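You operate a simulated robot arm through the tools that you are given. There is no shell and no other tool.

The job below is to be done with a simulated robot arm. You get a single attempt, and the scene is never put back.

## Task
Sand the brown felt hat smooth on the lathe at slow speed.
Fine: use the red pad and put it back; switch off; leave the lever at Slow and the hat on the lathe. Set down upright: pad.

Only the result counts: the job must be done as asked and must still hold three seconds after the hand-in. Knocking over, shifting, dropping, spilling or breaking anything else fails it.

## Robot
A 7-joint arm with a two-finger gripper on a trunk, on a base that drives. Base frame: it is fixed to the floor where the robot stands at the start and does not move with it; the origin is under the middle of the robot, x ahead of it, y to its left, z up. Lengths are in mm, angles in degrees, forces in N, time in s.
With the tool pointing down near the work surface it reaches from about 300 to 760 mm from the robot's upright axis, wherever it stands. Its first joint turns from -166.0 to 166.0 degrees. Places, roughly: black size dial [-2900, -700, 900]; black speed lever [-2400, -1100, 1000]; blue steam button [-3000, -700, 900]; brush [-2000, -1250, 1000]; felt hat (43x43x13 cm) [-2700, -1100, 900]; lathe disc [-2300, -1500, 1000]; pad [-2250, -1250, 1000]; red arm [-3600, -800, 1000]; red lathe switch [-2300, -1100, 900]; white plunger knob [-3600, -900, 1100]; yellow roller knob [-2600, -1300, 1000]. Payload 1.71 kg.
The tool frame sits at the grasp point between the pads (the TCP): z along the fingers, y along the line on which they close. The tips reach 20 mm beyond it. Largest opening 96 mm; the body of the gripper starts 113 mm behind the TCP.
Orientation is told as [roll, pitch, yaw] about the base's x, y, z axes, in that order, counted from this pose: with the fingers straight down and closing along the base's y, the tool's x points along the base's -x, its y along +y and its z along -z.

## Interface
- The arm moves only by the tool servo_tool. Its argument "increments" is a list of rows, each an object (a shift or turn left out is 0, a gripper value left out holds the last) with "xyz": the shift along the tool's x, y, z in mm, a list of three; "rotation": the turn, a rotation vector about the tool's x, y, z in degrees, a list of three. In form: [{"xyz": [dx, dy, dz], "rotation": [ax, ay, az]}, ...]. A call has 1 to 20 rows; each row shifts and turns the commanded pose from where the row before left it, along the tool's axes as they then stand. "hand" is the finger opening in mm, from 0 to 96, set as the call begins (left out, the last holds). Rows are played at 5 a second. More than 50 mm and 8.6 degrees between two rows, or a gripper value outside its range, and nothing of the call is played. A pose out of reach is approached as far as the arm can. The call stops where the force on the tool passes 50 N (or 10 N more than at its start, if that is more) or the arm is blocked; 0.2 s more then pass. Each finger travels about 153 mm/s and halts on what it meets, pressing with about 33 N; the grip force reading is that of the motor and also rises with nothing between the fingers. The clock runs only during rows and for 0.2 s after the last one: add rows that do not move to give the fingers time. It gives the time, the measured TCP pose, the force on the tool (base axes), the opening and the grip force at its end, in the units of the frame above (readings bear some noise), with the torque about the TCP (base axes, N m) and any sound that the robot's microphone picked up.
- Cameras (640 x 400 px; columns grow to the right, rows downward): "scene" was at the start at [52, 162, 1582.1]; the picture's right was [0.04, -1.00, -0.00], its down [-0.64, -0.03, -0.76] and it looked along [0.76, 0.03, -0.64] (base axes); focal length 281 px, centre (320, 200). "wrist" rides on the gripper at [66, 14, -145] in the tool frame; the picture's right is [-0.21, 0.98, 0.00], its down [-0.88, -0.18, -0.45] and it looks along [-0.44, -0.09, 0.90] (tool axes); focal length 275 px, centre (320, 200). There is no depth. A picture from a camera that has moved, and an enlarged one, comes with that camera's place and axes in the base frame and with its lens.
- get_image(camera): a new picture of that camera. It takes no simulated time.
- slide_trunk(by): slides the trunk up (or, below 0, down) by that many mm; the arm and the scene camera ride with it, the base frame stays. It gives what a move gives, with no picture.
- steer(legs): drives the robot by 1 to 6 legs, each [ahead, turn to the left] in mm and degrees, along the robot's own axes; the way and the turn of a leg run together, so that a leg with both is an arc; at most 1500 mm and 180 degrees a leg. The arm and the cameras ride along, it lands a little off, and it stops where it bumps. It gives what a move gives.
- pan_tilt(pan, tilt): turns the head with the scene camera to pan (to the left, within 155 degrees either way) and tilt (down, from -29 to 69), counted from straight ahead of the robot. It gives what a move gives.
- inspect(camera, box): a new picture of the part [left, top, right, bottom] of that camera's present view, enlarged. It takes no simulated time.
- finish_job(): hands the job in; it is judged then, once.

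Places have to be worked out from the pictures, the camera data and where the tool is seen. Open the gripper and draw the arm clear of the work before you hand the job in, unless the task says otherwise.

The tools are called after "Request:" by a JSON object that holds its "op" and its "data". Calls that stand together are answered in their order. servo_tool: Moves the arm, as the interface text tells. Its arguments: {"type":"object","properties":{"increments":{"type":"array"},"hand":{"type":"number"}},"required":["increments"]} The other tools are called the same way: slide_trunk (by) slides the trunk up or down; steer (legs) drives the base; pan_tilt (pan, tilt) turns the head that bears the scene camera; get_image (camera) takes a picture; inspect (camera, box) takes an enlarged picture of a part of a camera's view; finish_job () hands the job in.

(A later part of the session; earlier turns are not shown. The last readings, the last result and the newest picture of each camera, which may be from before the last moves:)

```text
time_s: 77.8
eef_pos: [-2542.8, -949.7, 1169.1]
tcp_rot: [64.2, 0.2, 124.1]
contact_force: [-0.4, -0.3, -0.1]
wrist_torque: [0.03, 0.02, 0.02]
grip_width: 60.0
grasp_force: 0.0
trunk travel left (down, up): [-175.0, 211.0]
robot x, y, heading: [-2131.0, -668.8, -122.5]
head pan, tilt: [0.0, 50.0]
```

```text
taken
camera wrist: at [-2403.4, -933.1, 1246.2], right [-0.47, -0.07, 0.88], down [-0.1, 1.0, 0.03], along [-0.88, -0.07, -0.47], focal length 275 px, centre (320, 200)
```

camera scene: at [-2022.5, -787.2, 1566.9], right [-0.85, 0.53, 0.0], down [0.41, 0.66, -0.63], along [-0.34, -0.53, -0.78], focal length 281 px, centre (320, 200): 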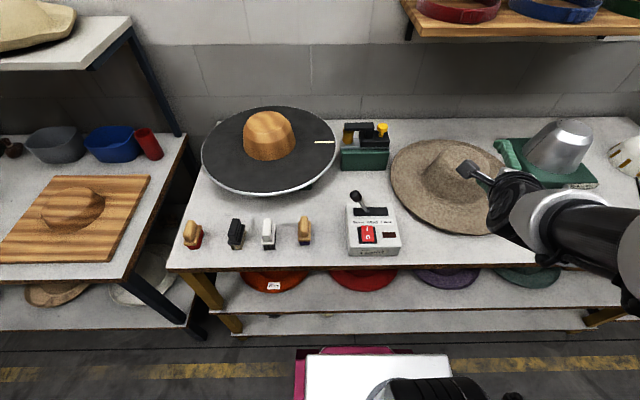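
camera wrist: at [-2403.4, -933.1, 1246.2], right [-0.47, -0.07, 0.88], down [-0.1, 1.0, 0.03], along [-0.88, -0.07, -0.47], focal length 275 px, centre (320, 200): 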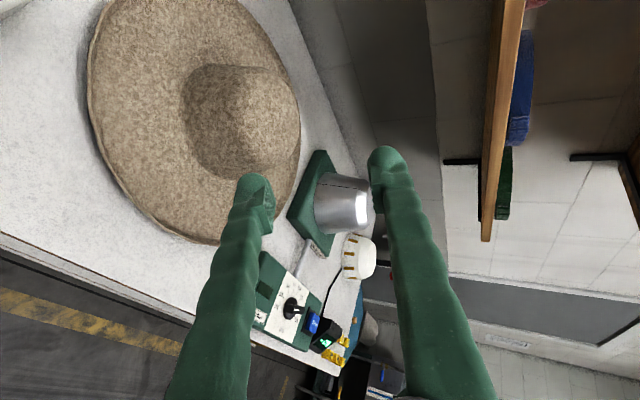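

Fingers now close vertically with the lower one toward the bench. I lower in front of the near brim edge, first to z≈1000, keeping clear of it.

Request:
{"op": "servo_tool", "data": {"increments": [{"xyz": [0, 0, -20]}, {"xyz": [0, 0, -20]}, {"xyz": [0, -19, 9]}, {"xyz": [0, -19, 9]}, {"xyz": [0, -19, 9]}, {"xyz": [0, -19, 9]}, {"xyz": [0, -19, 9]}, {"xyz": [0, -19, 9]}, {"xyz": [0, -19, 9]}, {"xyz": [0, -19, 9]}, {"xyz": [0, 0, 0]}]}}

Request:
{"op": "get_image", "data": {"camera": "scene"}}

Request:
{"op": "get_image", "data": {"camera": "wrist"}}

```text
time_s: 80.2
eef_pos: [-2572.8, -964.3, 1064.1]
tcp_rot: [64.1, 0.2, 124.2]
contact_force: [0.8, 0.1, -0.2]
wrist_torque: [0.03, 0.0, -0.01]
grip_width: 60.1
grasp_force: 0.1
out of reach, approached as far as the arm can: row 3, 4, 5, 6, 7, 8, 9, 10
trunk travel left (down, up): [-175.0, 211.0]
robot x, y, heading: [-2132.3, -670.6, -122.2]
head pan, tilt: [0.0, 50.0]
```

```text
taken
camera scene: at [-2022.4, -787.1, 1566.9], right [-0.85, 0.53, 0.0], down [0.41, 0.66, -0.63], along [-0.34, -0.53, -0.78], focal length 281 px, centre (320, 200)
```

scene: 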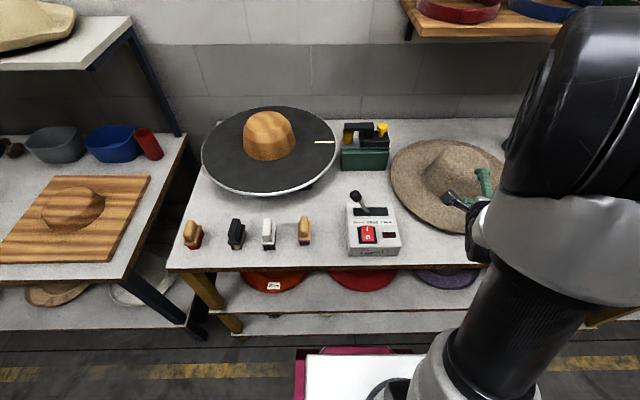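

```text
taken
camera wrist: at [-2433.1, -948.0, 1140.0], right [-0.47, -0.07, 0.88], down [-0.1, 1.0, 0.03], along [-0.88, -0.07, -0.47], focal length 275 px, centre (320, 200)
```

wrist: 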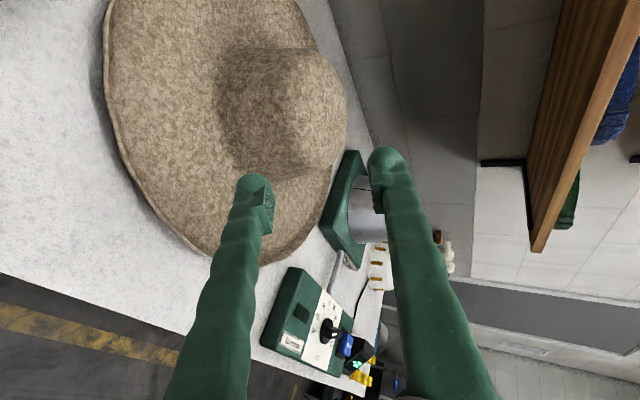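

At this tilt the arm can't fold close enough when low. I back the base off 150 mm so the reach becomes longer, then will lower the trunk.

Request:
{"op": "steer", "data": {"legs": [[-150, 0]]}}

Request:
{"op": "slide_trunk", "data": {"by": -110}}

Request:
{"op": "get_image", "data": {"camera": "scene"}}

Request:
{"op": "get_image", "data": {"camera": "wrist"}}

```text
time_s: 81.6
eef_pos: [-2492.1, -840.5, 1060.2]
tcp_rot: [63.7, 0.0, 124.3]
contact_force: [0.3, -0.8, 0.0]
wrist_torque: [0.03, 0.03, 0.02]
grip_width: 60.0
grasp_force: 0.1
trunk travel left (down, up): [-175.0, 211.0]
robot x, y, heading: [-2046.1, -536.8, -122.1]
head pan, tilt: [0.0, 50.0]
```

```text
time_s: 83.0
eef_pos: [-2499.1, -850.6, 943.0]
tcp_rot: [63.1, -0.1, 124.3]
contact_force: [-0.9, -0.7, -0.8]
wrist_torque: [0.05, 0.01, -0.04]
grip_width: 60.0
grasp_force: 0.1
trunk travel left (down, up): [-65.0, 321.0]
robot x, y, heading: [-2045.5, -542.8, -122.3]
head pan, tilt: [0.0, 50.0]
```

```text
taken
camera scene: at [-1942.1, -659.8, 1455.8], right [-0.85, 0.53, 0.0], down [0.42, 0.66, -0.63], along [-0.34, -0.53, -0.78], focal length 281 px, centre (320, 200)
```

scene: 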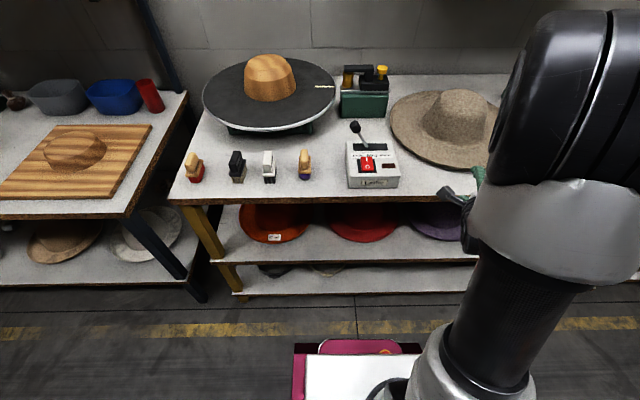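

```text
taken
camera wrist: at [-2360.1, -834.1, 1021.6], right [-0.48, -0.08, 0.87], down [-0.1, 0.99, 0.04], along [-0.87, -0.07, -0.49], focal length 275 px, centre (320, 200)
```

wrist: 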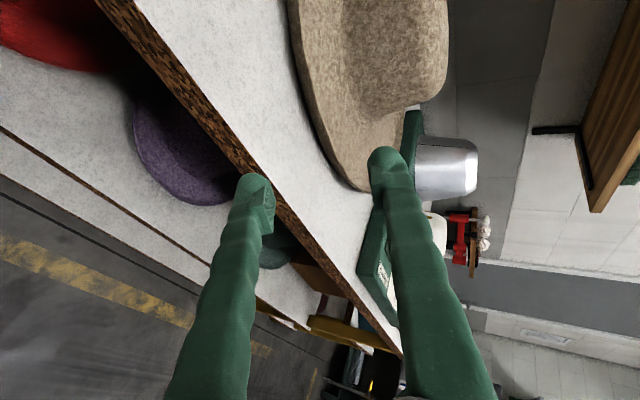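

I zoom on the brim edge from this lower viewpoint to judge the gap beneath it.

Request:
{"op": "inspect", "data": {"camera": "wrist", "box": [260, 0, 420, 200]}}

Request:
{"op": "inspect", "data": {"camera": "scene", "box": [380, 80, 500, 180]}}

```text
2.00 times, centred on (340, 100) of wrist
camera zoom: at [-2360.1, -834.1, 1021.6], right [-0.48, -0.08, 0.87], down [-0.1, 0.99, 0.04], along [-0.87, -0.07, -0.49], focal length 551 px, centre (280, 400)
```

zoom: 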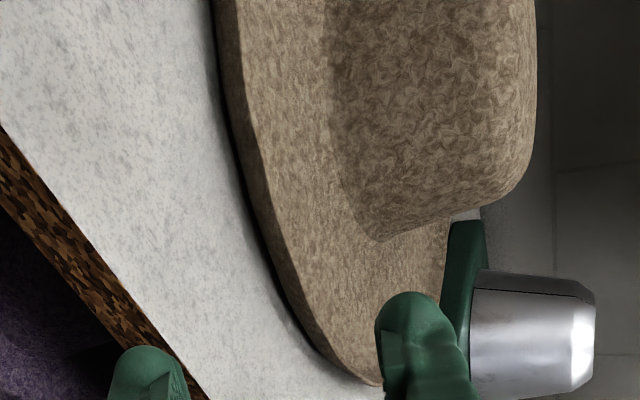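

```text
4.00 times, centred on (440, 130) of scene
camera zoom: at [-1942.1, -659.8, 1455.8], right [-0.85, 0.53, 0.0], down [0.42, 0.66, -0.63], along [-0.34, -0.53, -0.78], focal length 1123 px, centre (-160, 480)
```

zoom: 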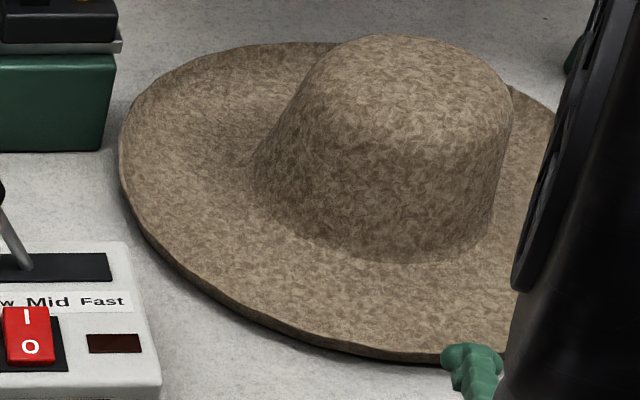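

The front brim seems to lie almost on the bench, while the left side looks higher. I level the tool to get a horizontal look at the brim edge before choosing where to grip.

Request:
{"op": "servo_tool", "data": {"increments": [{"xyz": [0, 0, 10], "rotation": [-6, 0, 0]}, {"xyz": [0, 0, 10], "rotation": [-6, 0, 0]}, {"xyz": [0, 0, 10], "rotation": [-6, 0, 0]}, {"xyz": [0, 0, 0], "rotation": [-6, 0, 0]}, {"xyz": [0, 0, 0]}]}}

Request:
{"op": "get_image", "data": {"camera": "wrist"}}

Request:
{"op": "inspect", "data": {"camera": "wrist", "box": [220, 0, 420, 200]}}

```text
time_s: 84.2
eef_pos: [-2519.7, -864.3, 933.8]
tcp_rot: [87.3, -0.1, 124.2]
contact_force: [0.9, 0.2, 0.3]
wrist_torque: [-0.02, -0.01, 0.01]
grip_width: 60.0
grasp_force: 0.0
trunk travel left (down, up): [-65.0, 321.0]
robot x, y, heading: [-2046.2, -539.5, -122.1]
head pan, tilt: [0.0, 50.0]
```

```text
taken
camera wrist: at [-2364.1, -835.3, 955.2], right [-0.15, 0.14, 0.98], down [-0.12, 0.98, -0.16], along [-0.98, -0.14, -0.13], focal length 275 px, centre (320, 200)
```

wrist: 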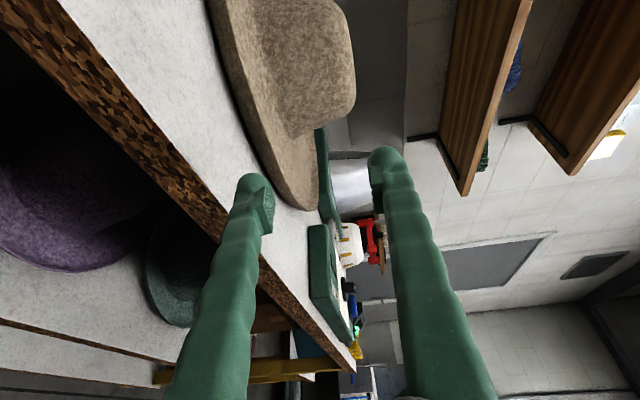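

```text
2.00 times, centred on (320, 100) of wrist
camera zoom: at [-2364.1, -835.3, 955.2], right [-0.15, 0.14, 0.98], down [-0.12, 0.98, -0.16], along [-0.98, -0.14, -0.13], focal length 551 px, centre (320, 400)
```

zoom: 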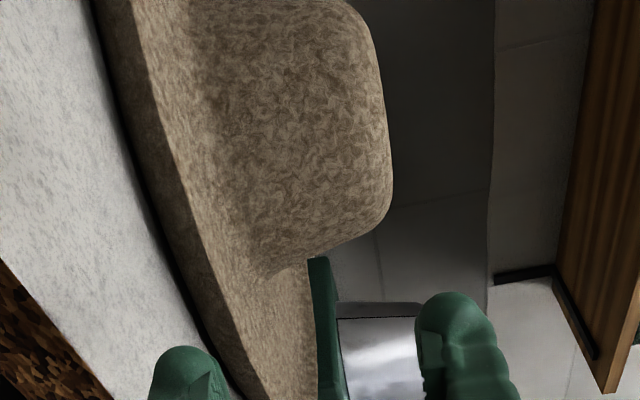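

The brim is a shallow saucer: the edge rises more on the left side than in front. I lift and shift left to look at the left rim from near the control box.

Request:
{"op": "servo_tool", "data": {"increments": [{"xyz": [0, 15, 0]}, {"xyz": [0, 15, 0]}, {"xyz": [0, 15, 0]}, {"xyz": [16, 0, 10]}, {"xyz": [16, 0, 12]}, {"xyz": [20, 0, 15]}, {"xyz": [20, 0, 15]}, {"xyz": [20, 0, 15]}, {"xyz": [20, 0, 15]}, {"xyz": [20, 0, 15]}, {"xyz": [0, 0, 0]}]}}

Request:
{"op": "get_image", "data": {"camera": "wrist"}}

Request:
{"op": "inspect", "data": {"camera": "wrist", "box": [160, 0, 400, 200]}}

Request:
{"op": "get_image", "data": {"camera": "scene"}}

```text
time_s: 86.6
eef_pos: [-2528.1, -1030.1, 973.9]
tcp_rot: [87.3, 0.0, 124.3]
contact_force: [0.1, 0.4, -0.2]
wrist_torque: [0.01, -0.03, -0.02]
grip_width: 60.0
grasp_force: 0.0
trunk travel left (down, up): [-65.0, 321.0]
robot x, y, heading: [-2047.3, -542.2, -122.1]
head pan, tilt: [0.0, 50.0]
```

```text
taken
camera wrist: at [-2372.2, -1002.4, 995.5], right [-0.15, 0.14, 0.98], down [-0.12, 0.98, -0.16], along [-0.98, -0.14, -0.13], focal length 275 px, centre (320, 200)
```

wrist: 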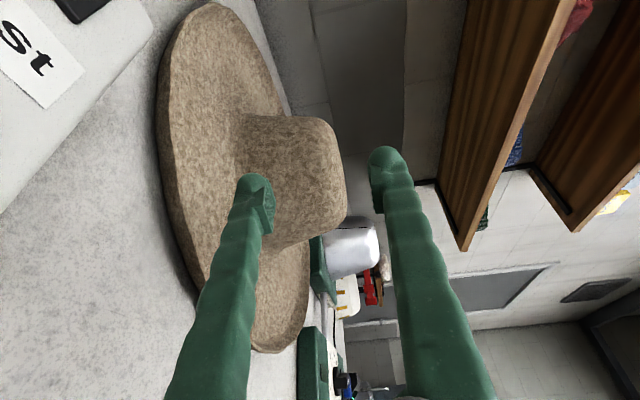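

```text
2.00 times, centred on (280, 100) of wrist
camera zoom: at [-2372.2, -1002.4, 995.5], right [-0.15, 0.14, 0.98], down [-0.12, 0.98, -0.16], along [-0.98, -0.14, -0.13], focal length 551 px, centre (400, 400)
```

zoom: 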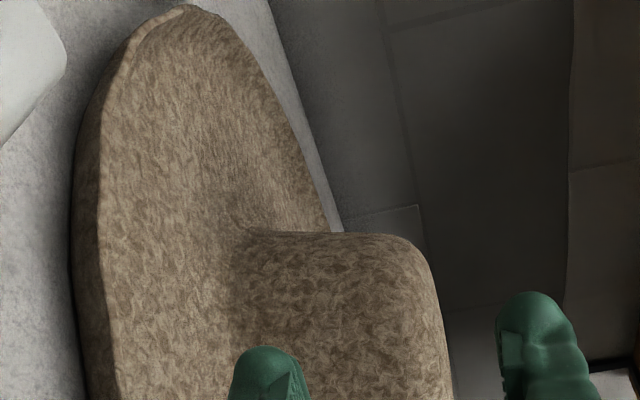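

```text
taken
camera scene: at [-1940.4, -657.6, 1456.0], right [-0.85, 0.53, 0.0], down [0.41, 0.66, -0.63], along [-0.34, -0.53, -0.78], focal length 281 px, centre (320, 200)
```

scene: 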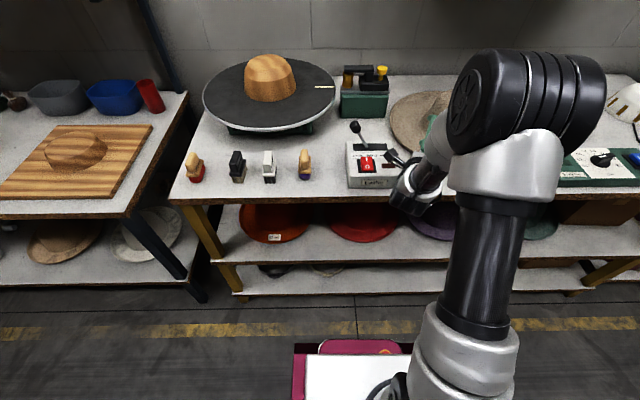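

I zoom further on the left rim to see whether there is open space beneath it.

Request:
{"op": "inspect", "data": {"camera": "wrist", "box": [150, 0, 250, 70]}}

Request:
{"op": "inspect", "data": {"camera": "wrist", "box": [150, 70, 250, 140]}}

Request:
{"op": "inspect", "data": {"camera": "wrist", "box": [150, 200, 330, 360]}}

```text
5.71 times, centred on (200, 35) of wrist
camera zoom: at [-2372.2, -1002.4, 995.5], right [-0.15, 0.14, 0.98], down [-0.12, 0.98, -0.16], along [-0.98, -0.14, -0.13], focal length 1573 px, centre (1006, 1143)
```

zoom: 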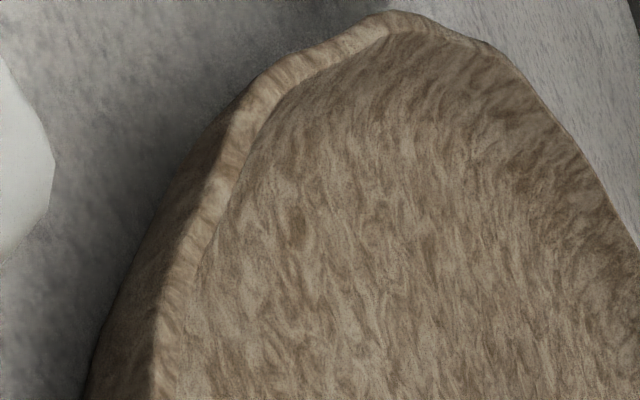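

```text
5.71 times, centred on (200, 105) of wrist
camera zoom: at [-2372.2, -1002.4, 995.5], right [-0.15, 0.14, 0.98], down [-0.12, 0.98, -0.16], along [-0.98, -0.14, -0.13], focal length 1573 px, centre (1006, 743)
```

zoom: 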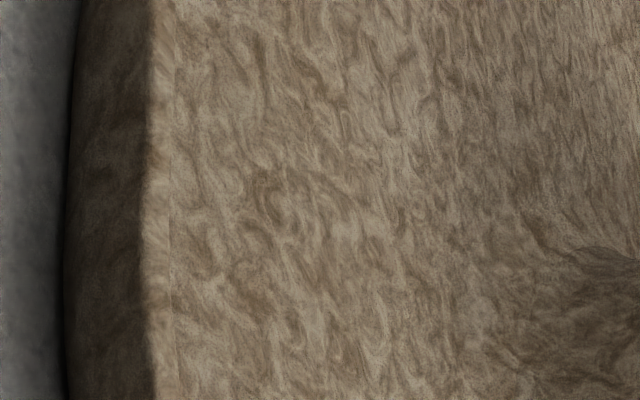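

```text
2.50 times, centred on (240, 280) of wrist
camera zoom: at [-2372.2, -1002.4, 995.5], right [-0.15, 0.14, 0.98], down [-0.12, 0.98, -0.16], along [-0.98, -0.14, -0.13], focal length 688 px, centre (520, 0)
```

zoom: 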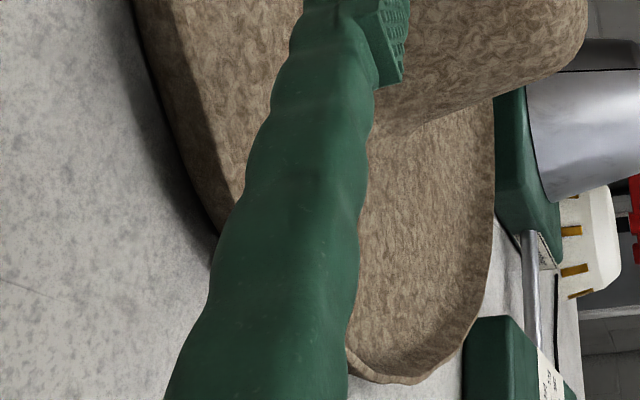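

The lip curls up highest at the hat's left-back and right-front; the right-front is the reachable one. I raise the trunk, back off, and drive along the bench to stand to the right of the hat.

Request:
{"op": "slide_trunk", "data": {"by": 200}}

Request:
{"op": "steer", "data": {"legs": [[-120, 0], [0, -90], [640, 0], [0, 90]]}}

Request:
{"op": "pan_tilt", "data": {"pan": 20, "tilt": 50}}

Request:
{"op": "get_image", "data": {"camera": "scene"}}

Request:
{"op": "get_image", "data": {"camera": "wrist"}}

```text
time_s: 88.8
eef_pos: [-2529.2, -1030.3, 1174.9]
tcp_rot: [87.4, -0.1, 124.3]
contact_force: [0.0, -1.0, -0.7]
wrist_torque: [-0.02, -0.01, -0.02]
grip_width: 60.0
grasp_force: 0.0
trunk travel left (down, up): [-265.0, 121.0]
robot x, y, heading: [-2050.0, -542.3, -122.1]
head pan, tilt: [0.0, 50.0]
```

```text
time_s: 100.3
eef_pos: [-3145.3, 48.2, 1198.2]
tcp_rot: [89.1, 0.7, 66.9]
contact_force: [1.2, 0.4, 1.0]
wrist_torque: [0.02, 0.02, 0.02]
grip_width: 59.8
grasp_force: 0.1
trunk travel left (down, up): [-265.0, 121.0]
robot x, y, heading: [-2511.2, -85.8, 178.9]
head pan, tilt: [0.0, 50.0]
stopped in leg 4: the robot was blocked; the commanded pose is now the measured one
```

```text
time_s: 101.1
eef_pos: [-3148.4, 50.6, 1194.6]
tcp_rot: [88.9, 0.5, 66.9]
contact_force: [0.7, -0.1, 0.5]
wrist_torque: [0.0, 0.02, 0.0]
grip_width: 60.0
grasp_force: 0.1
trunk travel left (down, up): [-265.0, 121.0]
robot x, y, heading: [-2509.4, -85.8, 178.8]
head pan, tilt: [20.0, 50.0]
```

```text
taken
camera scene: at [-2557.0, -266.6, 1656.1], right [-0.33, 0.95, -0.01], down [0.73, 0.25, -0.63], along [-0.6, -0.21, -0.78], focal length 281 px, centre (320, 200)
```

scene: 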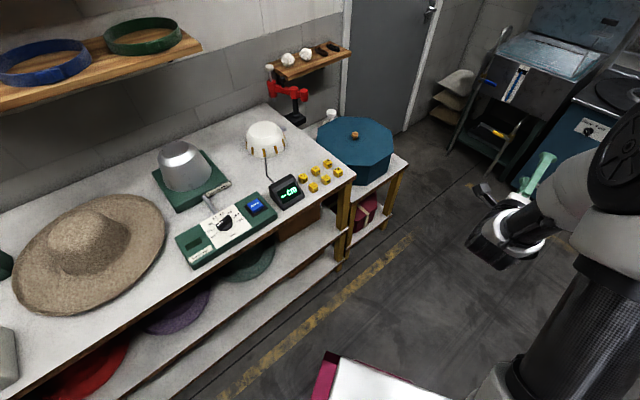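

```text
taken
camera wrist: at [-3041.0, -66.3, 1213.0], right [0.07, 0.2, 0.98], down [0.76, 0.63, -0.18], along [-0.65, 0.75, -0.11], focal length 275 px, centre (320, 200)
```

wrist: 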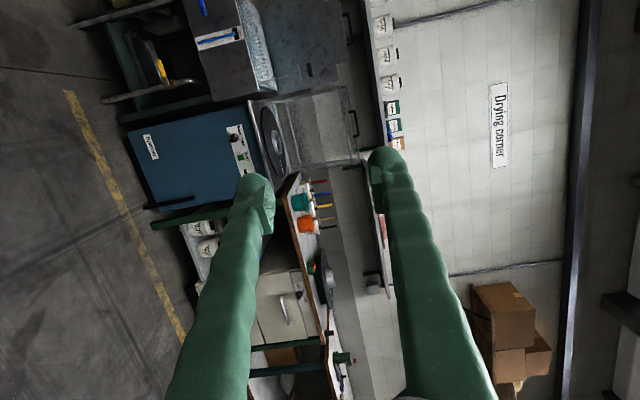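

The turn was blocked partway; the rear of the base probably met something behind. I look behind to see what it is.

Request:
{"op": "pan_tilt", "data": {"pan": -130, "tilt": 45}}

Request:
{"op": "get_image", "data": {"camera": "scene"}}

Request:
{"op": "pan_tilt", "data": {"pan": 140, "tilt": 45}}

Request:
{"op": "get_image", "data": {"camera": "scene"}}

```text
time_s: 103.5
eef_pos: [-3148.5, 49.4, 1194.5]
tcp_rot: [88.9, 0.5, 66.9]
contact_force: [0.5, 0.3, 0.7]
wrist_torque: [0.02, 0.0, -0.04]
grip_width: 59.9
grasp_force: 0.0
trunk travel left (down, up): [-265.0, 121.0]
robot x, y, heading: [-2513.6, -88.2, 179.2]
head pan, tilt: [-130.0, 45.0]
```

```text
taken
camera scene: at [-2431.9, -180.0, 1665.0], right [0.76, -0.65, 0.01], down [-0.45, -0.53, -0.71], along [0.47, 0.53, -0.7], focal length 281 px, centre (320, 200)
```

scene: 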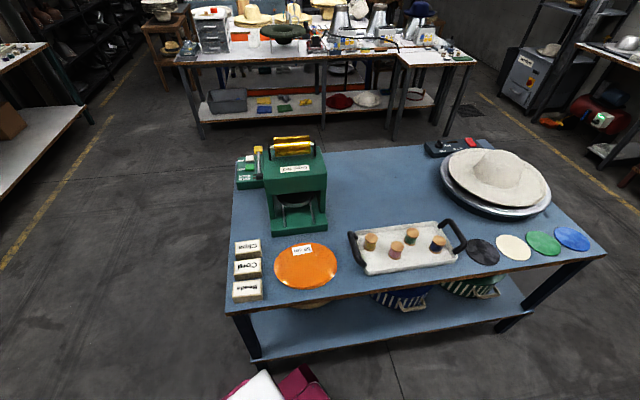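

```text
time_s: 107.2
eef_pos: [-3149.2, 48.7, 1194.4]
tcp_rot: [88.9, 0.5, 66.9]
contact_force: [0.6, 0.7, 1.3]
wrist_torque: [-0.01, -0.02, 0.01]
grip_width: 59.7
grasp_force: 0.1
trunk travel left (down, up): [-265.0, 121.0]
robot x, y, heading: [-2512.9, -93.6, 179.4]
head pan, tilt: [140.0, 45.0]
```

```text
taken
camera scene: at [-2423.6, -294.8, 1665.2], right [-0.65, -0.76, -0.01], down [-0.52, 0.46, -0.72], along [0.55, -0.46, -0.7], focal length 281 px, centre (320, 200)
```

scene: 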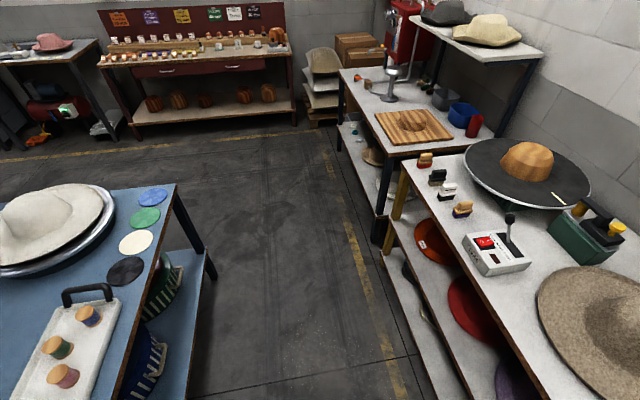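

The base's rear corner touches the blue table's lower shelf; nothing on it looks disturbed. I drive a little forward (away from it, toward the bench) and finish the turn.

Request:
{"op": "steer", "data": {"legs": [[140, 0], [0, 58.5]]}}

Request:
{"op": "pan_tilt", "data": {"pan": 0, "tilt": 50}}

Request:
{"op": "get_image", "data": {"camera": "scene"}}

Request:
{"op": "get_image", "data": {"camera": "wrist"}}

```text
time_s: 111.6
eef_pos: [-3110.1, -549.0, 1195.7]
tcp_rot: [88.8, 0.4, 124.5]
contact_force: [-0.4, 0.4, -0.8]
wrist_torque: [0.01, 0.01, 0.02]
grip_width: 60.0
grasp_force: 0.0
trunk travel left (down, up): [-265.0, 121.0]
robot x, y, heading: [-2657.7, -84.9, -123.0]
head pan, tilt: [140.0, 45.0]
```

```text
time_s: 113.9
eef_pos: [-3101.1, -533.2, 1204.9]
tcp_rot: [89.7, 0.9, 124.7]
contact_force: [-0.5, 0.6, -0.2]
wrist_torque: [0.02, 0.0, 0.01]
grip_width: 60.1
grasp_force: 0.0
trunk travel left (down, up): [-265.0, 121.0]
robot x, y, heading: [-2659.5, -86.4, -123.2]
head pan, tilt: [0.0, 50.0]
```

```text
taken
camera scene: at [-2555.0, -203.8, 1656.0], right [-0.84, 0.55, 0.0], down [0.42, 0.65, -0.63], along [-0.34, -0.53, -0.78], focal length 281 px, centre (320, 200)
```

scene: 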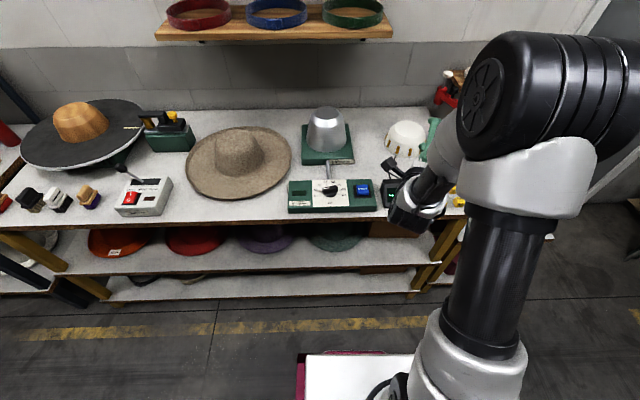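

```text
taken
camera wrist: at [-2944.5, -503.9, 1220.7], right [-0.13, 0.18, 0.98], down [-0.13, 0.97, -0.2], along [-0.98, -0.15, -0.1], focal length 275 px, centre (320, 200)
```

wrist: 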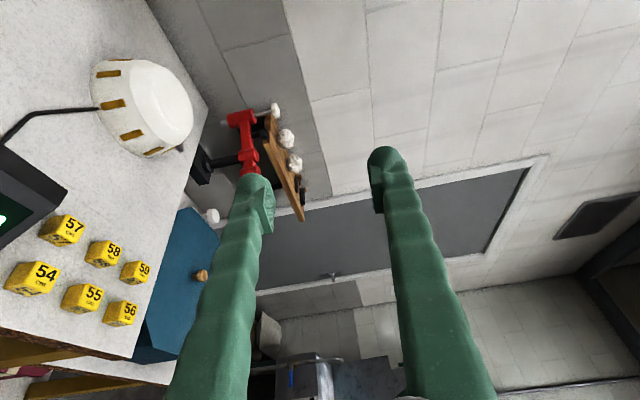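

Good vantage now, with the robot right of the hat. I zoom on the hat's right-front lip.

Request:
{"op": "inspect", "data": {"camera": "scene", "box": [180, 110, 300, 210]}}

Request:
{"op": "inspect", "data": {"camera": "scene", "box": [240, 110, 400, 220]}}

```text
4.00 times, centred on (240, 160) of scene
camera zoom: at [-2555.0, -203.8, 1656.0], right [-0.84, 0.55, 0.0], down [0.42, 0.65, -0.63], along [-0.34, -0.53, -0.78], focal length 1123 px, centre (640, 360)
```

zoom: 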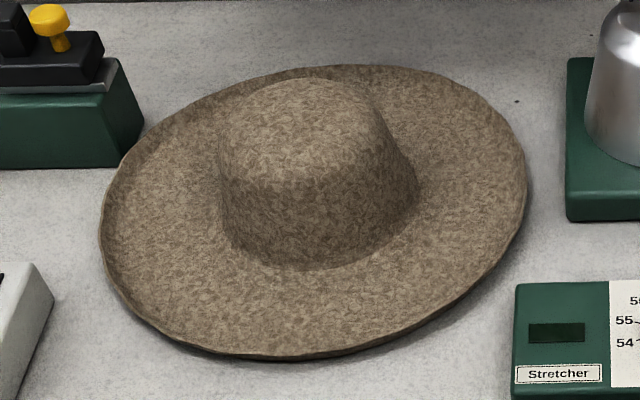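

```text
3.64 times, centred on (320, 165) of scene
camera zoom: at [-2555.0, -203.8, 1656.0], right [-0.84, 0.55, 0.0], down [0.42, 0.65, -0.63], along [-0.34, -0.53, -0.78], focal length 1021 px, centre (320, 327)
```

zoom: 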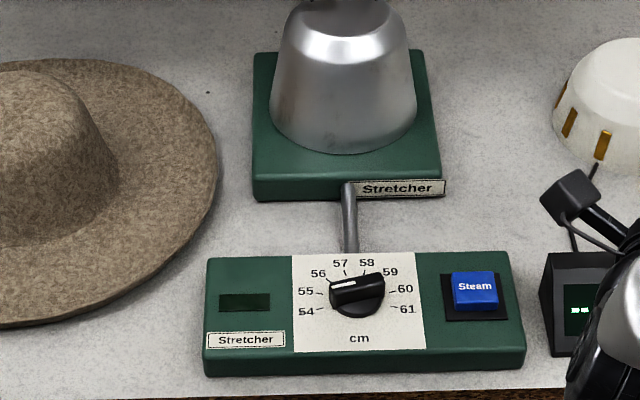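

I bring the arm round to the left and yaw it so the tool points from the right-front toward the hat, staying high above everything.

Request:
{"op": "servo_tool", "data": {"increments": [{"xyz": [23.4, 0, -16.6]}, {"xyz": [23.4, 0, -16.6]}, {"xyz": [23.4, 0, -16.6]}, {"xyz": [23.4, 0, -16.6]}, {"xyz": [23.4, 0, -16.6]}, {"xyz": [23.4, 0, -16.6]}, {"xyz": [23.4, 0, -16.6]}, {"xyz": [23.4, 0, -16.6]}, {"xyz": [23.4, 0, -16.6]}, {"xyz": [23.4, 0, -16.6]}, {"xyz": [23.4, 0, -16.6]}, {"xyz": [23.4, 0, -16.6]}, {"xyz": [23.4, 0, -16.6]}, {"xyz": [23.4, 0, -16.6]}, {"xyz": [0, 0, 0]}]}}

Request:
{"op": "servo_tool", "data": {"increments": [{"rotation": [0, 7.7, 0]}, {"rotation": [0, 7.7, 0]}, {"rotation": [0, 7.7, 0]}, {"rotation": [0, 7.7, 0]}, {"rotation": [0, 7.7, 0]}, {"rotation": [0, 7.7, 0]}, {"rotation": [0, 7.7, 0]}, {"rotation": [0, 7.7, 0]}, {"rotation": [0, 7.7, 0]}, {"xyz": [0, 0, 0]}]}}

Request:
{"op": "get_image", "data": {"camera": "scene"}}

Request:
{"op": "get_image", "data": {"camera": "wrist"}}

```text
time_s: 117.1
eef_pos: [-2722.3, -671.0, 1210.6]
tcp_rot: [89.8, 0.8, 124.7]
contact_force: [-0.5, -0.3, -0.1]
wrist_torque: [0.01, -0.04, 0.04]
grip_width: 60.0
grasp_force: 0.0
trunk travel left (down, up): [-265.0, 121.0]
robot x, y, heading: [-2660.8, -82.5, -123.2]
head pan, tilt: [0.0, 50.0]
```

```text
time_s: 119.3
eef_pos: [-2724.0, -670.7, 1211.1]
tcp_rot: [90.8, 0.5, -166.0]
contact_force: [-0.4, -0.3, -0.1]
wrist_torque: [0.0, -0.01, 0.02]
grip_width: 60.1
grasp_force: 0.0
trunk travel left (down, up): [-265.0, 121.0]
robot x, y, heading: [-2661.3, -84.3, -123.3]
head pan, tilt: [0.0, 50.0]
```

```text
taken
camera scene: at [-2554.6, -203.7, 1656.0], right [-0.84, 0.55, 0.0], down [0.42, 0.65, -0.63], along [-0.34, -0.53, -0.78], focal length 281 px, centre (320, 200)
```

scene: 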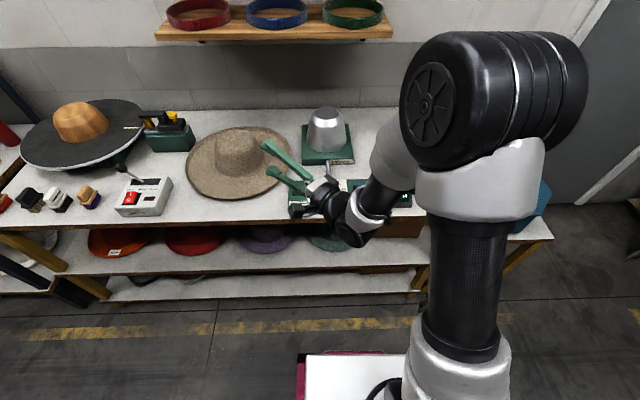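

```text
taken
camera wrist: at [-2695.7, -512.5, 1223.5], right [-0.21, -0.04, 0.98], down [-0.96, 0.22, -0.2], along [-0.2, -0.98, -0.08], focal length 275 px, centre (320, 200)
```

wrist: 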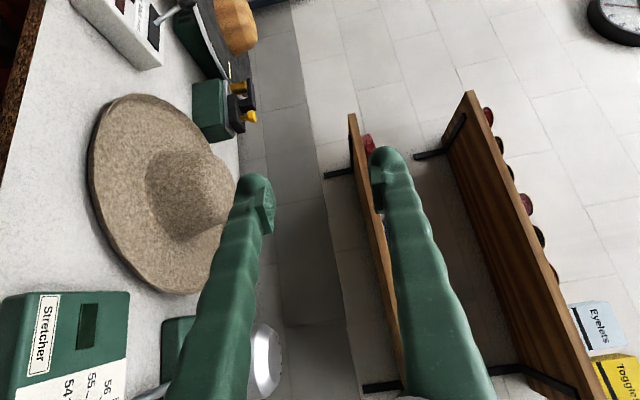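

The tool now points at the hat from the right-front at z≈1211. I tilt it to 45° downward, drive 150 mm closer, and look.

Request:
{"op": "servo_tool", "data": {"hand": 50, "increments": [{"rotation": [7.7, 0, 0]}, {"rotation": [7.7, 0, 0]}, {"rotation": [7.7, 0, 0]}, {"rotation": [7.7, 0, 0]}, {"rotation": [7.7, 0, 0]}, {"rotation": [7.7, 0, 0]}, {"xyz": [0, 0, 0]}]}}

Request:
{"op": "steer", "data": {"legs": [[150, 0]]}}

Request:
{"op": "slide_trunk", "data": {"by": -170}}

Request:
{"op": "get_image", "data": {"camera": "scene"}}

Request:
{"op": "get_image", "data": {"camera": "wrist"}}

```text
time_s: 120.9
eef_pos: [-2723.9, -673.5, 1206.7]
tcp_rot: [50.5, 0.6, -166.0]
contact_force: [-0.3, -0.4, -0.2]
wrist_torque: [0.01, -0.04, -0.02]
grip_width: 49.9
grasp_force: 0.0
out of reach, approached as far as the arm can: row 6
trunk travel left (down, up): [-265.0, 121.0]
robot x, y, heading: [-2658.2, -85.5, -123.0]
head pan, tilt: [0.0, 50.0]
```

```text
time_s: 122.3
eef_pos: [-2797.4, -782.7, 1214.0]
tcp_rot: [51.1, 0.1, -166.3]
contact_force: [0.9, -0.1, 1.1]
wrist_torque: [0.05, 0.05, -0.06]
grip_width: 50.0
grasp_force: 0.0
trunk travel left (down, up): [-265.0, 121.0]
robot x, y, heading: [-2742.2, -210.3, -123.7]
head pan, tilt: [0.0, 50.0]
```

```text
time_s: 124.2
eef_pos: [-2815.5, -806.9, 1031.2]
tcp_rot: [50.1, 1.1, -166.2]
contact_force: [-0.3, -0.2, -0.5]
wrist_torque: [0.0, -0.04, 0.05]
grip_width: 49.8
grasp_force: 0.1
trunk travel left (down, up): [-95.0, 291.0]
robot x, y, heading: [-2740.8, -208.4, -123.7]
head pan, tilt: [0.0, 50.0]
```

```text
taken
camera scene: at [-2638.0, -329.8, 1486.2], right [-0.83, 0.55, 0.0], down [0.43, 0.65, -0.63], along [-0.35, -0.52, -0.78], focal length 281 px, centre (320, 200)
```

scene: 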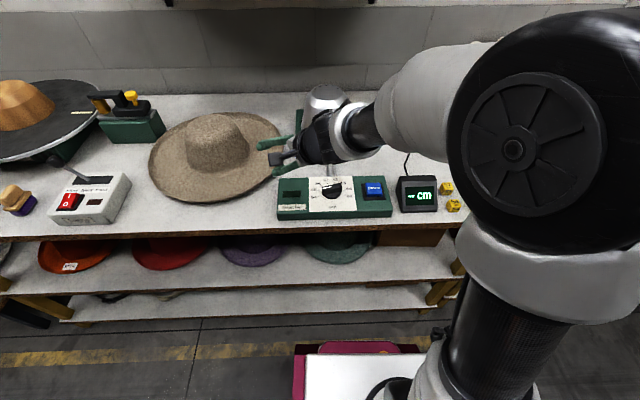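

```text
taken
camera wrist: at [-2778.0, -692.0, 1136.2], right [-0.06, -0.66, 0.75], down [-0.96, 0.24, 0.13], along [-0.26, -0.71, -0.65], focal length 275 px, centre (320, 200)
```

wrist: 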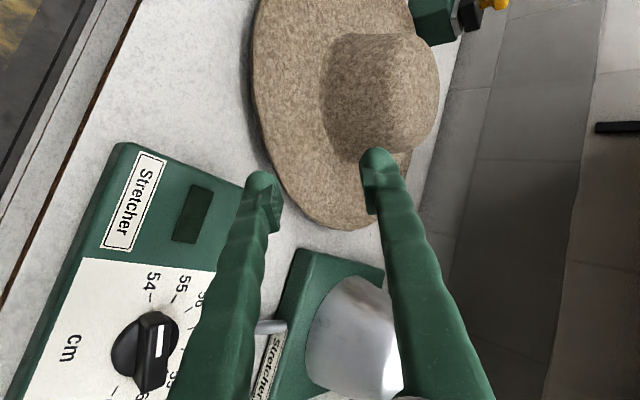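

From here the hat centre computes to about (-2734,-1088), agreeing with before. I zoom on the near lip.

Request:
{"op": "inspect", "data": {"camera": "wrist", "box": [230, 40, 390, 240]}}

```text
2.00 times, centred on (310, 140) of wrist
camera zoom: at [-2778.0, -692.0, 1136.2], right [-0.06, -0.66, 0.75], down [-0.96, 0.24, 0.13], along [-0.26, -0.71, -0.65], focal length 551 px, centre (340, 320)
```

zoom: 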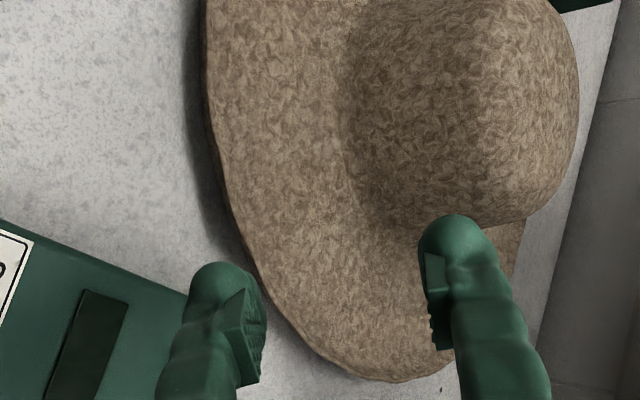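

The stretcher's control box is close on the right, so I shift the approach to about 35° right of the hat's front. I yaw the tool accordingly and come down just outside the rim.

Request:
{"op": "servo_tool", "data": {"hand": 36, "increments": [{"rotation": [0, -4.15, 3.45]}, {"rotation": [0, -4.15, 3.45]}, {"xyz": [16, 0, 0]}, {"xyz": [16, 0, 0]}, {"xyz": [16, 0, 0]}, {"xyz": [17, 0, 0]}, {"xyz": [0, -10, 16]}, {"xyz": [0, -10, 16]}, {"xyz": [0, -10, 16]}, {"xyz": [0, -10, 16]}, {"xyz": [0, -10, 16]}, {"xyz": [0, 0, 0]}]}}

Request:
{"op": "get_image", "data": {"camera": "scene"}}

Request:
{"op": "get_image", "data": {"camera": "wrist"}}

Request:
{"op": "inspect", "data": {"camera": "wrist", "box": [230, 60, 390, 260]}}

```text
time_s: 126.8
eef_pos: [-2744.7, -831.0, 944.1]
tcp_rot: [50.2, 0.9, -177.0]
contact_force: [1.0, 0.4, -0.2]
wrist_torque: [0.0, -0.02, -0.01]
grip_width: 36.1
grasp_force: 0.0
trunk travel left (down, up): [-95.0, 291.0]
robot x, y, heading: [-2742.9, -210.6, -123.4]
head pan, tilt: [0.0, 50.0]
```

```text
taken
camera scene: at [-2636.0, -327.1, 1486.4], right [-0.83, 0.55, 0.0], down [0.43, 0.65, -0.63], along [-0.35, -0.53, -0.78], focal length 281 px, centre (320, 200)
```

scene: 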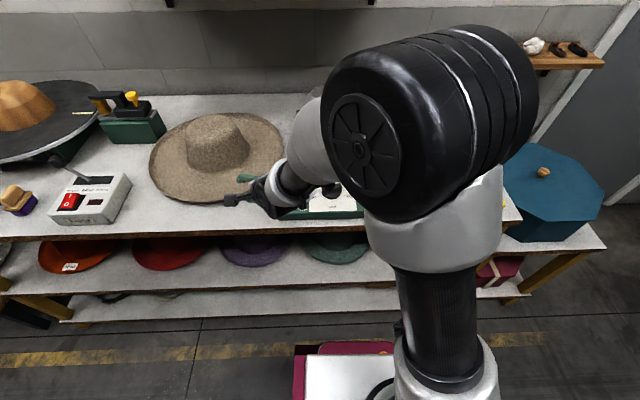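

```text
taken
camera wrist: at [-2686.9, -723.6, 1049.3], right [-0.19, -0.64, 0.75], down [-0.9, 0.41, 0.13], along [-0.39, -0.65, -0.65], focal length 275 px, centre (320, 200)
```

wrist: 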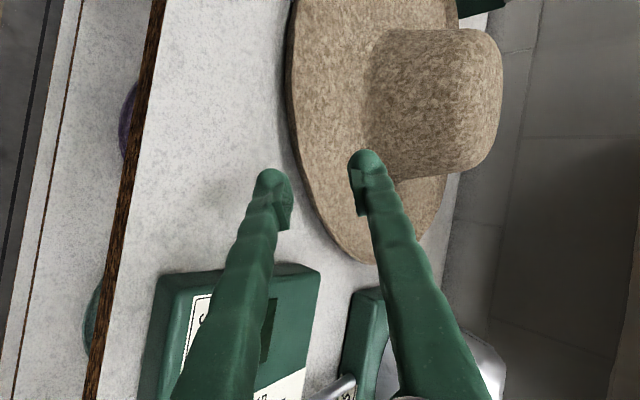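

```text
2.00 times, centred on (310, 160) of wrist
camera zoom: at [-2686.9, -723.6, 1049.3], right [-0.19, -0.64, 0.75], down [-0.9, 0.41, 0.13], along [-0.39, -0.65, -0.65], focal length 551 px, centre (340, 280)
```

zoom: 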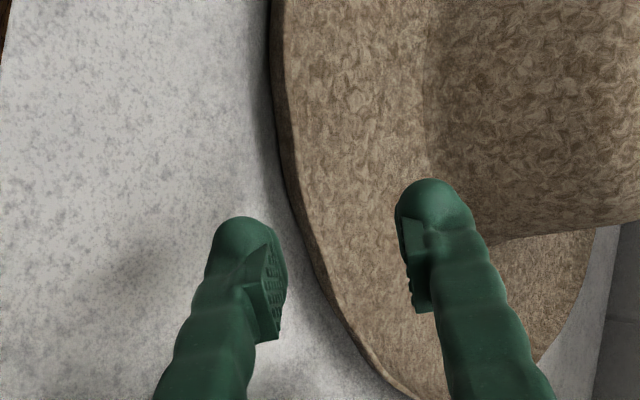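

The rim near the fingers is at about z≈889. I lower vertically outside the rim toward the bench, gently.

Request:
{"op": "servo_tool", "data": {"increments": [{"xyz": [0, -3.06, 2.57]}, {"xyz": [0, -3.06, 2.57]}, {"xyz": [0, -3.06, 2.57]}, {"xyz": [0, -3.06, 2.57]}, {"xyz": [0, -3.06, 2.57]}, {"xyz": [0, -3.06, 2.57]}, {"xyz": [0, 0, 0]}]}}

Request:
{"op": "inspect", "data": {"camera": "wrist", "box": [230, 60, 390, 260]}}

Request:
{"op": "inspect", "data": {"camera": "scene", "box": [200, 140, 320, 230]}}

```text
time_s: 128.4
eef_pos: [-2743.5, -830.4, 920.5]
tcp_rot: [50.2, 1.0, -176.9]
contact_force: [-0.6, -0.7, 0.2]
wrist_torque: [-0.05, -0.02, -0.04]
grip_width: 35.9
grasp_force: 0.0
trunk travel left (down, up): [-95.0, 291.0]
robot x, y, heading: [-2742.8, -207.5, -123.7]
head pan, tilt: [0.0, 50.0]
```

```text
2.00 times, centred on (310, 160) of wrist
camera zoom: at [-2686.3, -723.2, 1025.8], right [-0.19, -0.64, 0.75], down [-0.9, 0.41, 0.13], along [-0.39, -0.65, -0.65], focal length 551 px, centre (340, 280)
```

zoom: 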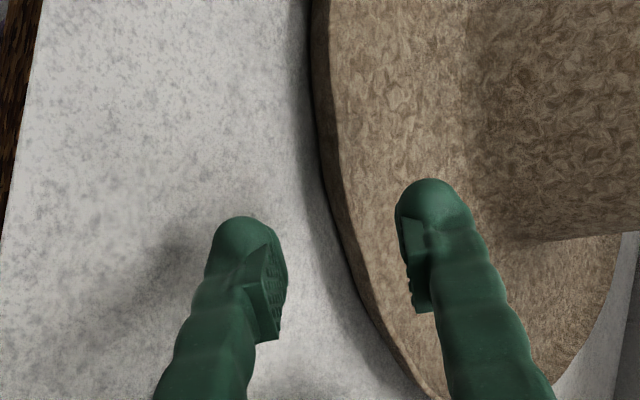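

```text
4.44 times, centred on (260, 185) of scene
camera zoom: at [-2636.1, -326.9, 1486.4], right [-0.83, 0.55, 0.0], down [0.43, 0.65, -0.63], along [-0.35, -0.53, -0.78], focal length 1248 px, centre (587, 267)
```

zoom: 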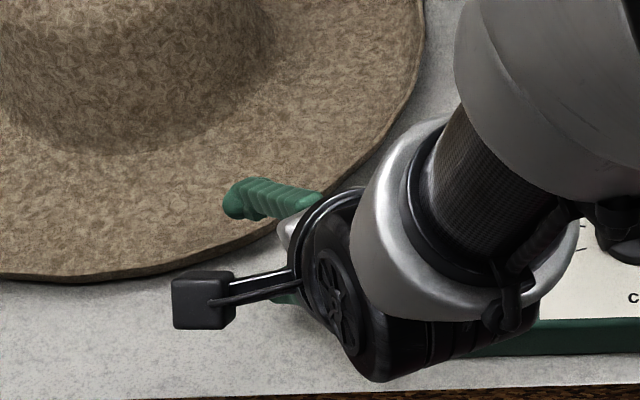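

Still clear of the bench. I lower another 10 mm in 2 mm steps, watching for contact.

Request:
{"op": "servo_tool", "data": {"increments": [{"xyz": [0, -1.53, 1.29]}, {"xyz": [0, -1.53, 1.29]}, {"xyz": [0, -1.53, 1.29]}, {"xyz": [0, -1.53, 1.29]}, {"xyz": [0, 0, 0]}]}}

Request:
{"op": "inspect", "data": {"camera": "wrist", "box": [230, 60, 390, 260]}}

```text
time_s: 129.6
eef_pos: [-2742.1, -830.7, 913.0]
tcp_rot: [50.3, 0.8, -177.0]
contact_force: [0.1, 0.1, -0.1]
wrist_torque: [0.01, -0.02, 0.0]
grip_width: 35.9
grasp_force: 0.1
trunk travel left (down, up): [-95.0, 291.0]
robot x, y, heading: [-2742.9, -209.4, -123.2]
head pan, tilt: [0.0, 50.0]
```

```text
2.00 times, centred on (310, 160) of wrist
camera zoom: at [-2685.0, -723.2, 1017.6], right [-0.18, -0.64, 0.75], down [-0.9, 0.41, 0.13], along [-0.39, -0.65, -0.65], focal length 551 px, centre (340, 280)
```

zoom: 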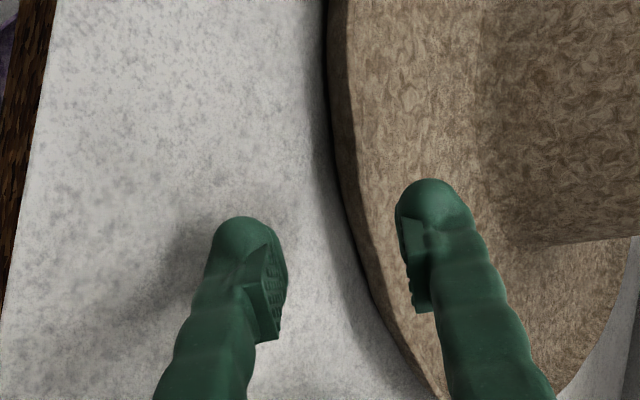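

No contact yet at TCP z=913. I continue down in 1.5 mm steps to find the bench.

Request:
{"op": "servo_tool", "data": {"increments": [{"xyz": [0, -1.15, 0.96]}, {"xyz": [0, -1.15, 0.96]}, {"xyz": [0, -1.15, 0.96]}, {"xyz": [0, 0, 0]}]}}

Request:
{"op": "servo_tool", "data": {"increments": [{"xyz": [0, -1.15, 0.96]}, {"xyz": [0, -1.15, 0.96]}, {"xyz": [0, 0, 0]}]}}

Request:
{"op": "inspect", "data": {"camera": "wrist", "box": [230, 60, 390, 260]}}

```text
time_s: 130.6
eef_pos: [-2743.0, -830.4, 907.6]
tcp_rot: [50.2, 0.9, -177.0]
contact_force: [-0.3, 0.0, 0.0]
wrist_torque: [0.03, -0.01, 0.03]
grip_width: 35.9
grasp_force: 0.0
trunk travel left (down, up): [-95.0, 291.0]
robot x, y, heading: [-2741.3, -208.7, -123.7]
head pan, tilt: [0.0, 50.0]
```

```text
time_s: 131.4
eef_pos: [-2743.3, -831.4, 904.6]
tcp_rot: [50.2, 0.9, -177.0]
contact_force: [0.8, 0.4, 0.9]
wrist_torque: [0.03, 0.01, 0.02]
grip_width: 36.5
grasp_force: 0.0
trunk travel left (down, up): [-95.0, 291.0]
robot x, y, heading: [-2739.8, -210.7, -123.5]
head pan, tilt: [0.0, 50.0]
```

```text
2.00 times, centred on (310, 160) of wrist
camera zoom: at [-2685.7, -723.9, 1009.8], right [-0.18, -0.64, 0.75], down [-0.9, 0.41, 0.13], along [-0.39, -0.65, -0.65], focal length 551 px, centre (340, 280)
```

zoom: 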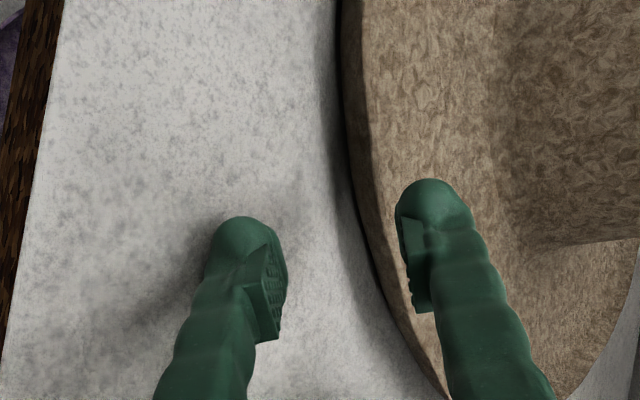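

The lower fingertip just touches the bench at TCP z≈904.6. I raise 1.5 mm and slide forward horizontally so the lip enters between the fingers.

Request:
{"op": "servo_tool", "data": {"increments": [{"xyz": [0, 1.15, -0.96]}, {"xyz": [0, 3.2, 3.8]}, {"xyz": [0, 3.2, 3.8]}, {"xyz": [0, 3.2, 3.8]}, {"xyz": [0, 3.2, 3.8]}, {"xyz": [0, 3.2, 3.8]}, {"xyz": [0, 3.2, 3.8]}, {"xyz": [0, 3.2, 3.8]}, {"xyz": [0, 0, 0]}]}}

Request:
{"op": "inspect", "data": {"camera": "wrist", "box": [230, 60, 390, 260]}}

Request:
{"op": "get_image", "data": {"camera": "wrist"}}

```text
time_s: 133.4
eef_pos: [-2741.2, -866.5, 907.2]
tcp_rot: [50.2, 1.0, -176.9]
contact_force: [0.8, -0.1, 0.4]
wrist_torque: [-0.03, 0.01, 0.01]
grip_width: 35.8
grasp_force: 0.0
trunk travel left (down, up): [-95.0, 291.0]
robot x, y, heading: [-2741.6, -209.8, -123.4]
head pan, tilt: [0.0, 50.0]
```

```text
2.00 times, centred on (310, 160) of wrist
camera zoom: at [-2684.0, -759.0, 1011.1], right [-0.18, -0.64, 0.75], down [-0.9, 0.41, 0.13], along [-0.39, -0.65, -0.65], focal length 551 px, centre (340, 280)
```

zoom: 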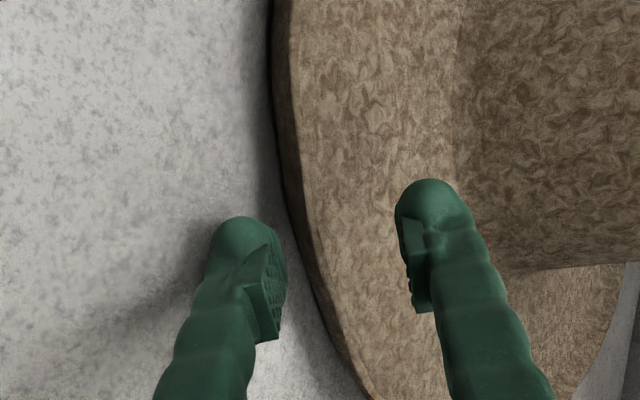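

```text
taken
camera wrist: at [-2684.0, -759.0, 1011.1], right [-0.18, -0.64, 0.75], down [-0.9, 0.41, 0.13], along [-0.39, -0.65, -0.65], focal length 275 px, centre (320, 200)
```

wrist: 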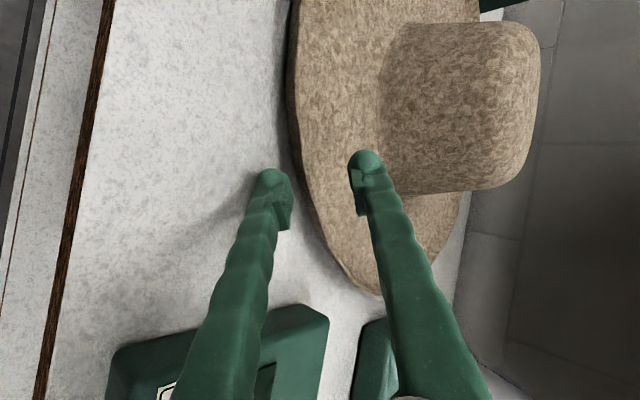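

The lower fingertip is right at the rim. I advance 6 mm more, then look again.

Request:
{"op": "servo_tool", "data": {"increments": [{"xyz": [0, 1.9, 2.3]}, {"xyz": [0, 1.9, 2.3]}, {"xyz": [0, 1.9, 2.3]}, {"xyz": [0, 0, 0]}]}}

Request:
{"op": "inspect", "data": {"camera": "wrist", "box": [240, 100, 360, 250]}}

```text
time_s: 134.4
eef_pos: [-2742.4, -875.9, 906.0]
tcp_rot: [50.2, 0.9, -176.9]
contact_force: [-1.3, 0.4, -0.1]
wrist_torque: [0.02, 0.01, 0.02]
grip_width: 36.0
grasp_force: 0.1
trunk travel left (down, up): [-95.0, 291.0]
robot x, y, heading: [-2739.5, -208.2, -123.3]
head pan, tilt: [0.0, 50.0]
```

```text
2.67 times, centred on (300, 175) of wrist
camera zoom: at [-2683.9, -768.1, 1011.3], right [-0.18, -0.64, 0.75], down [-0.9, 0.41, 0.13], along [-0.39, -0.65, -0.65], focal length 734 px, centre (373, 267)
```

zoom: 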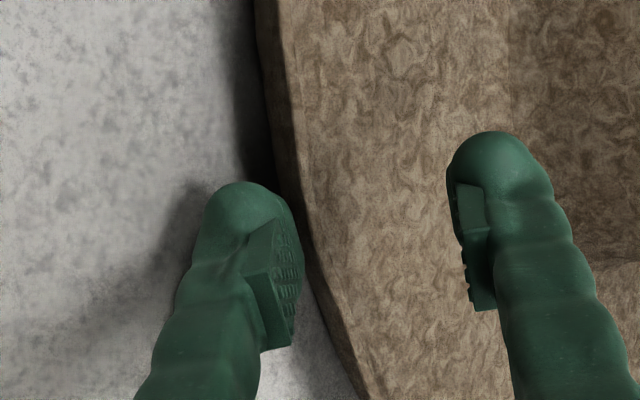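

No contact force yet, and the finger still isn't hidden by the lip. I advance 5 mm more.

Request:
{"op": "servo_tool", "data": {"increments": [{"xyz": [0, 1.6, 1.9]}, {"xyz": [0, 1.6, 1.9]}, {"xyz": [0, 0, 0]}]}}

Request:
{"op": "inspect", "data": {"camera": "wrist", "box": [240, 100, 360, 250]}}

```text
time_s: 135.2
eef_pos: [-2743.6, -880.3, 906.2]
tcp_rot: [50.2, 0.9, -177.0]
contact_force: [0.0, 0.4, -0.9]
wrist_torque: [0.02, -0.02, 0.04]
grip_width: 36.0
grasp_force: 0.3
trunk travel left (down, up): [-95.0, 291.0]
robot x, y, heading: [-2743.2, -207.5, -123.5]
head pan, tilt: [0.0, 50.0]
```

```text
2.67 times, centred on (300, 175) of wrist
camera zoom: at [-2684.0, -772.9, 1010.8], right [-0.18, -0.64, 0.75], down [-0.9, 0.41, 0.13], along [-0.39, -0.65, -0.65], focal length 734 px, centre (373, 267)
```

zoom: 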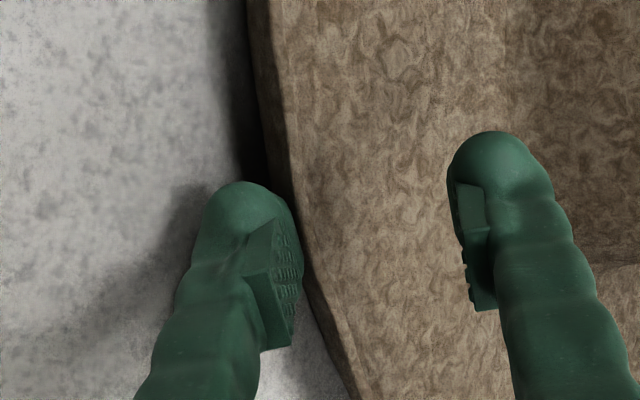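

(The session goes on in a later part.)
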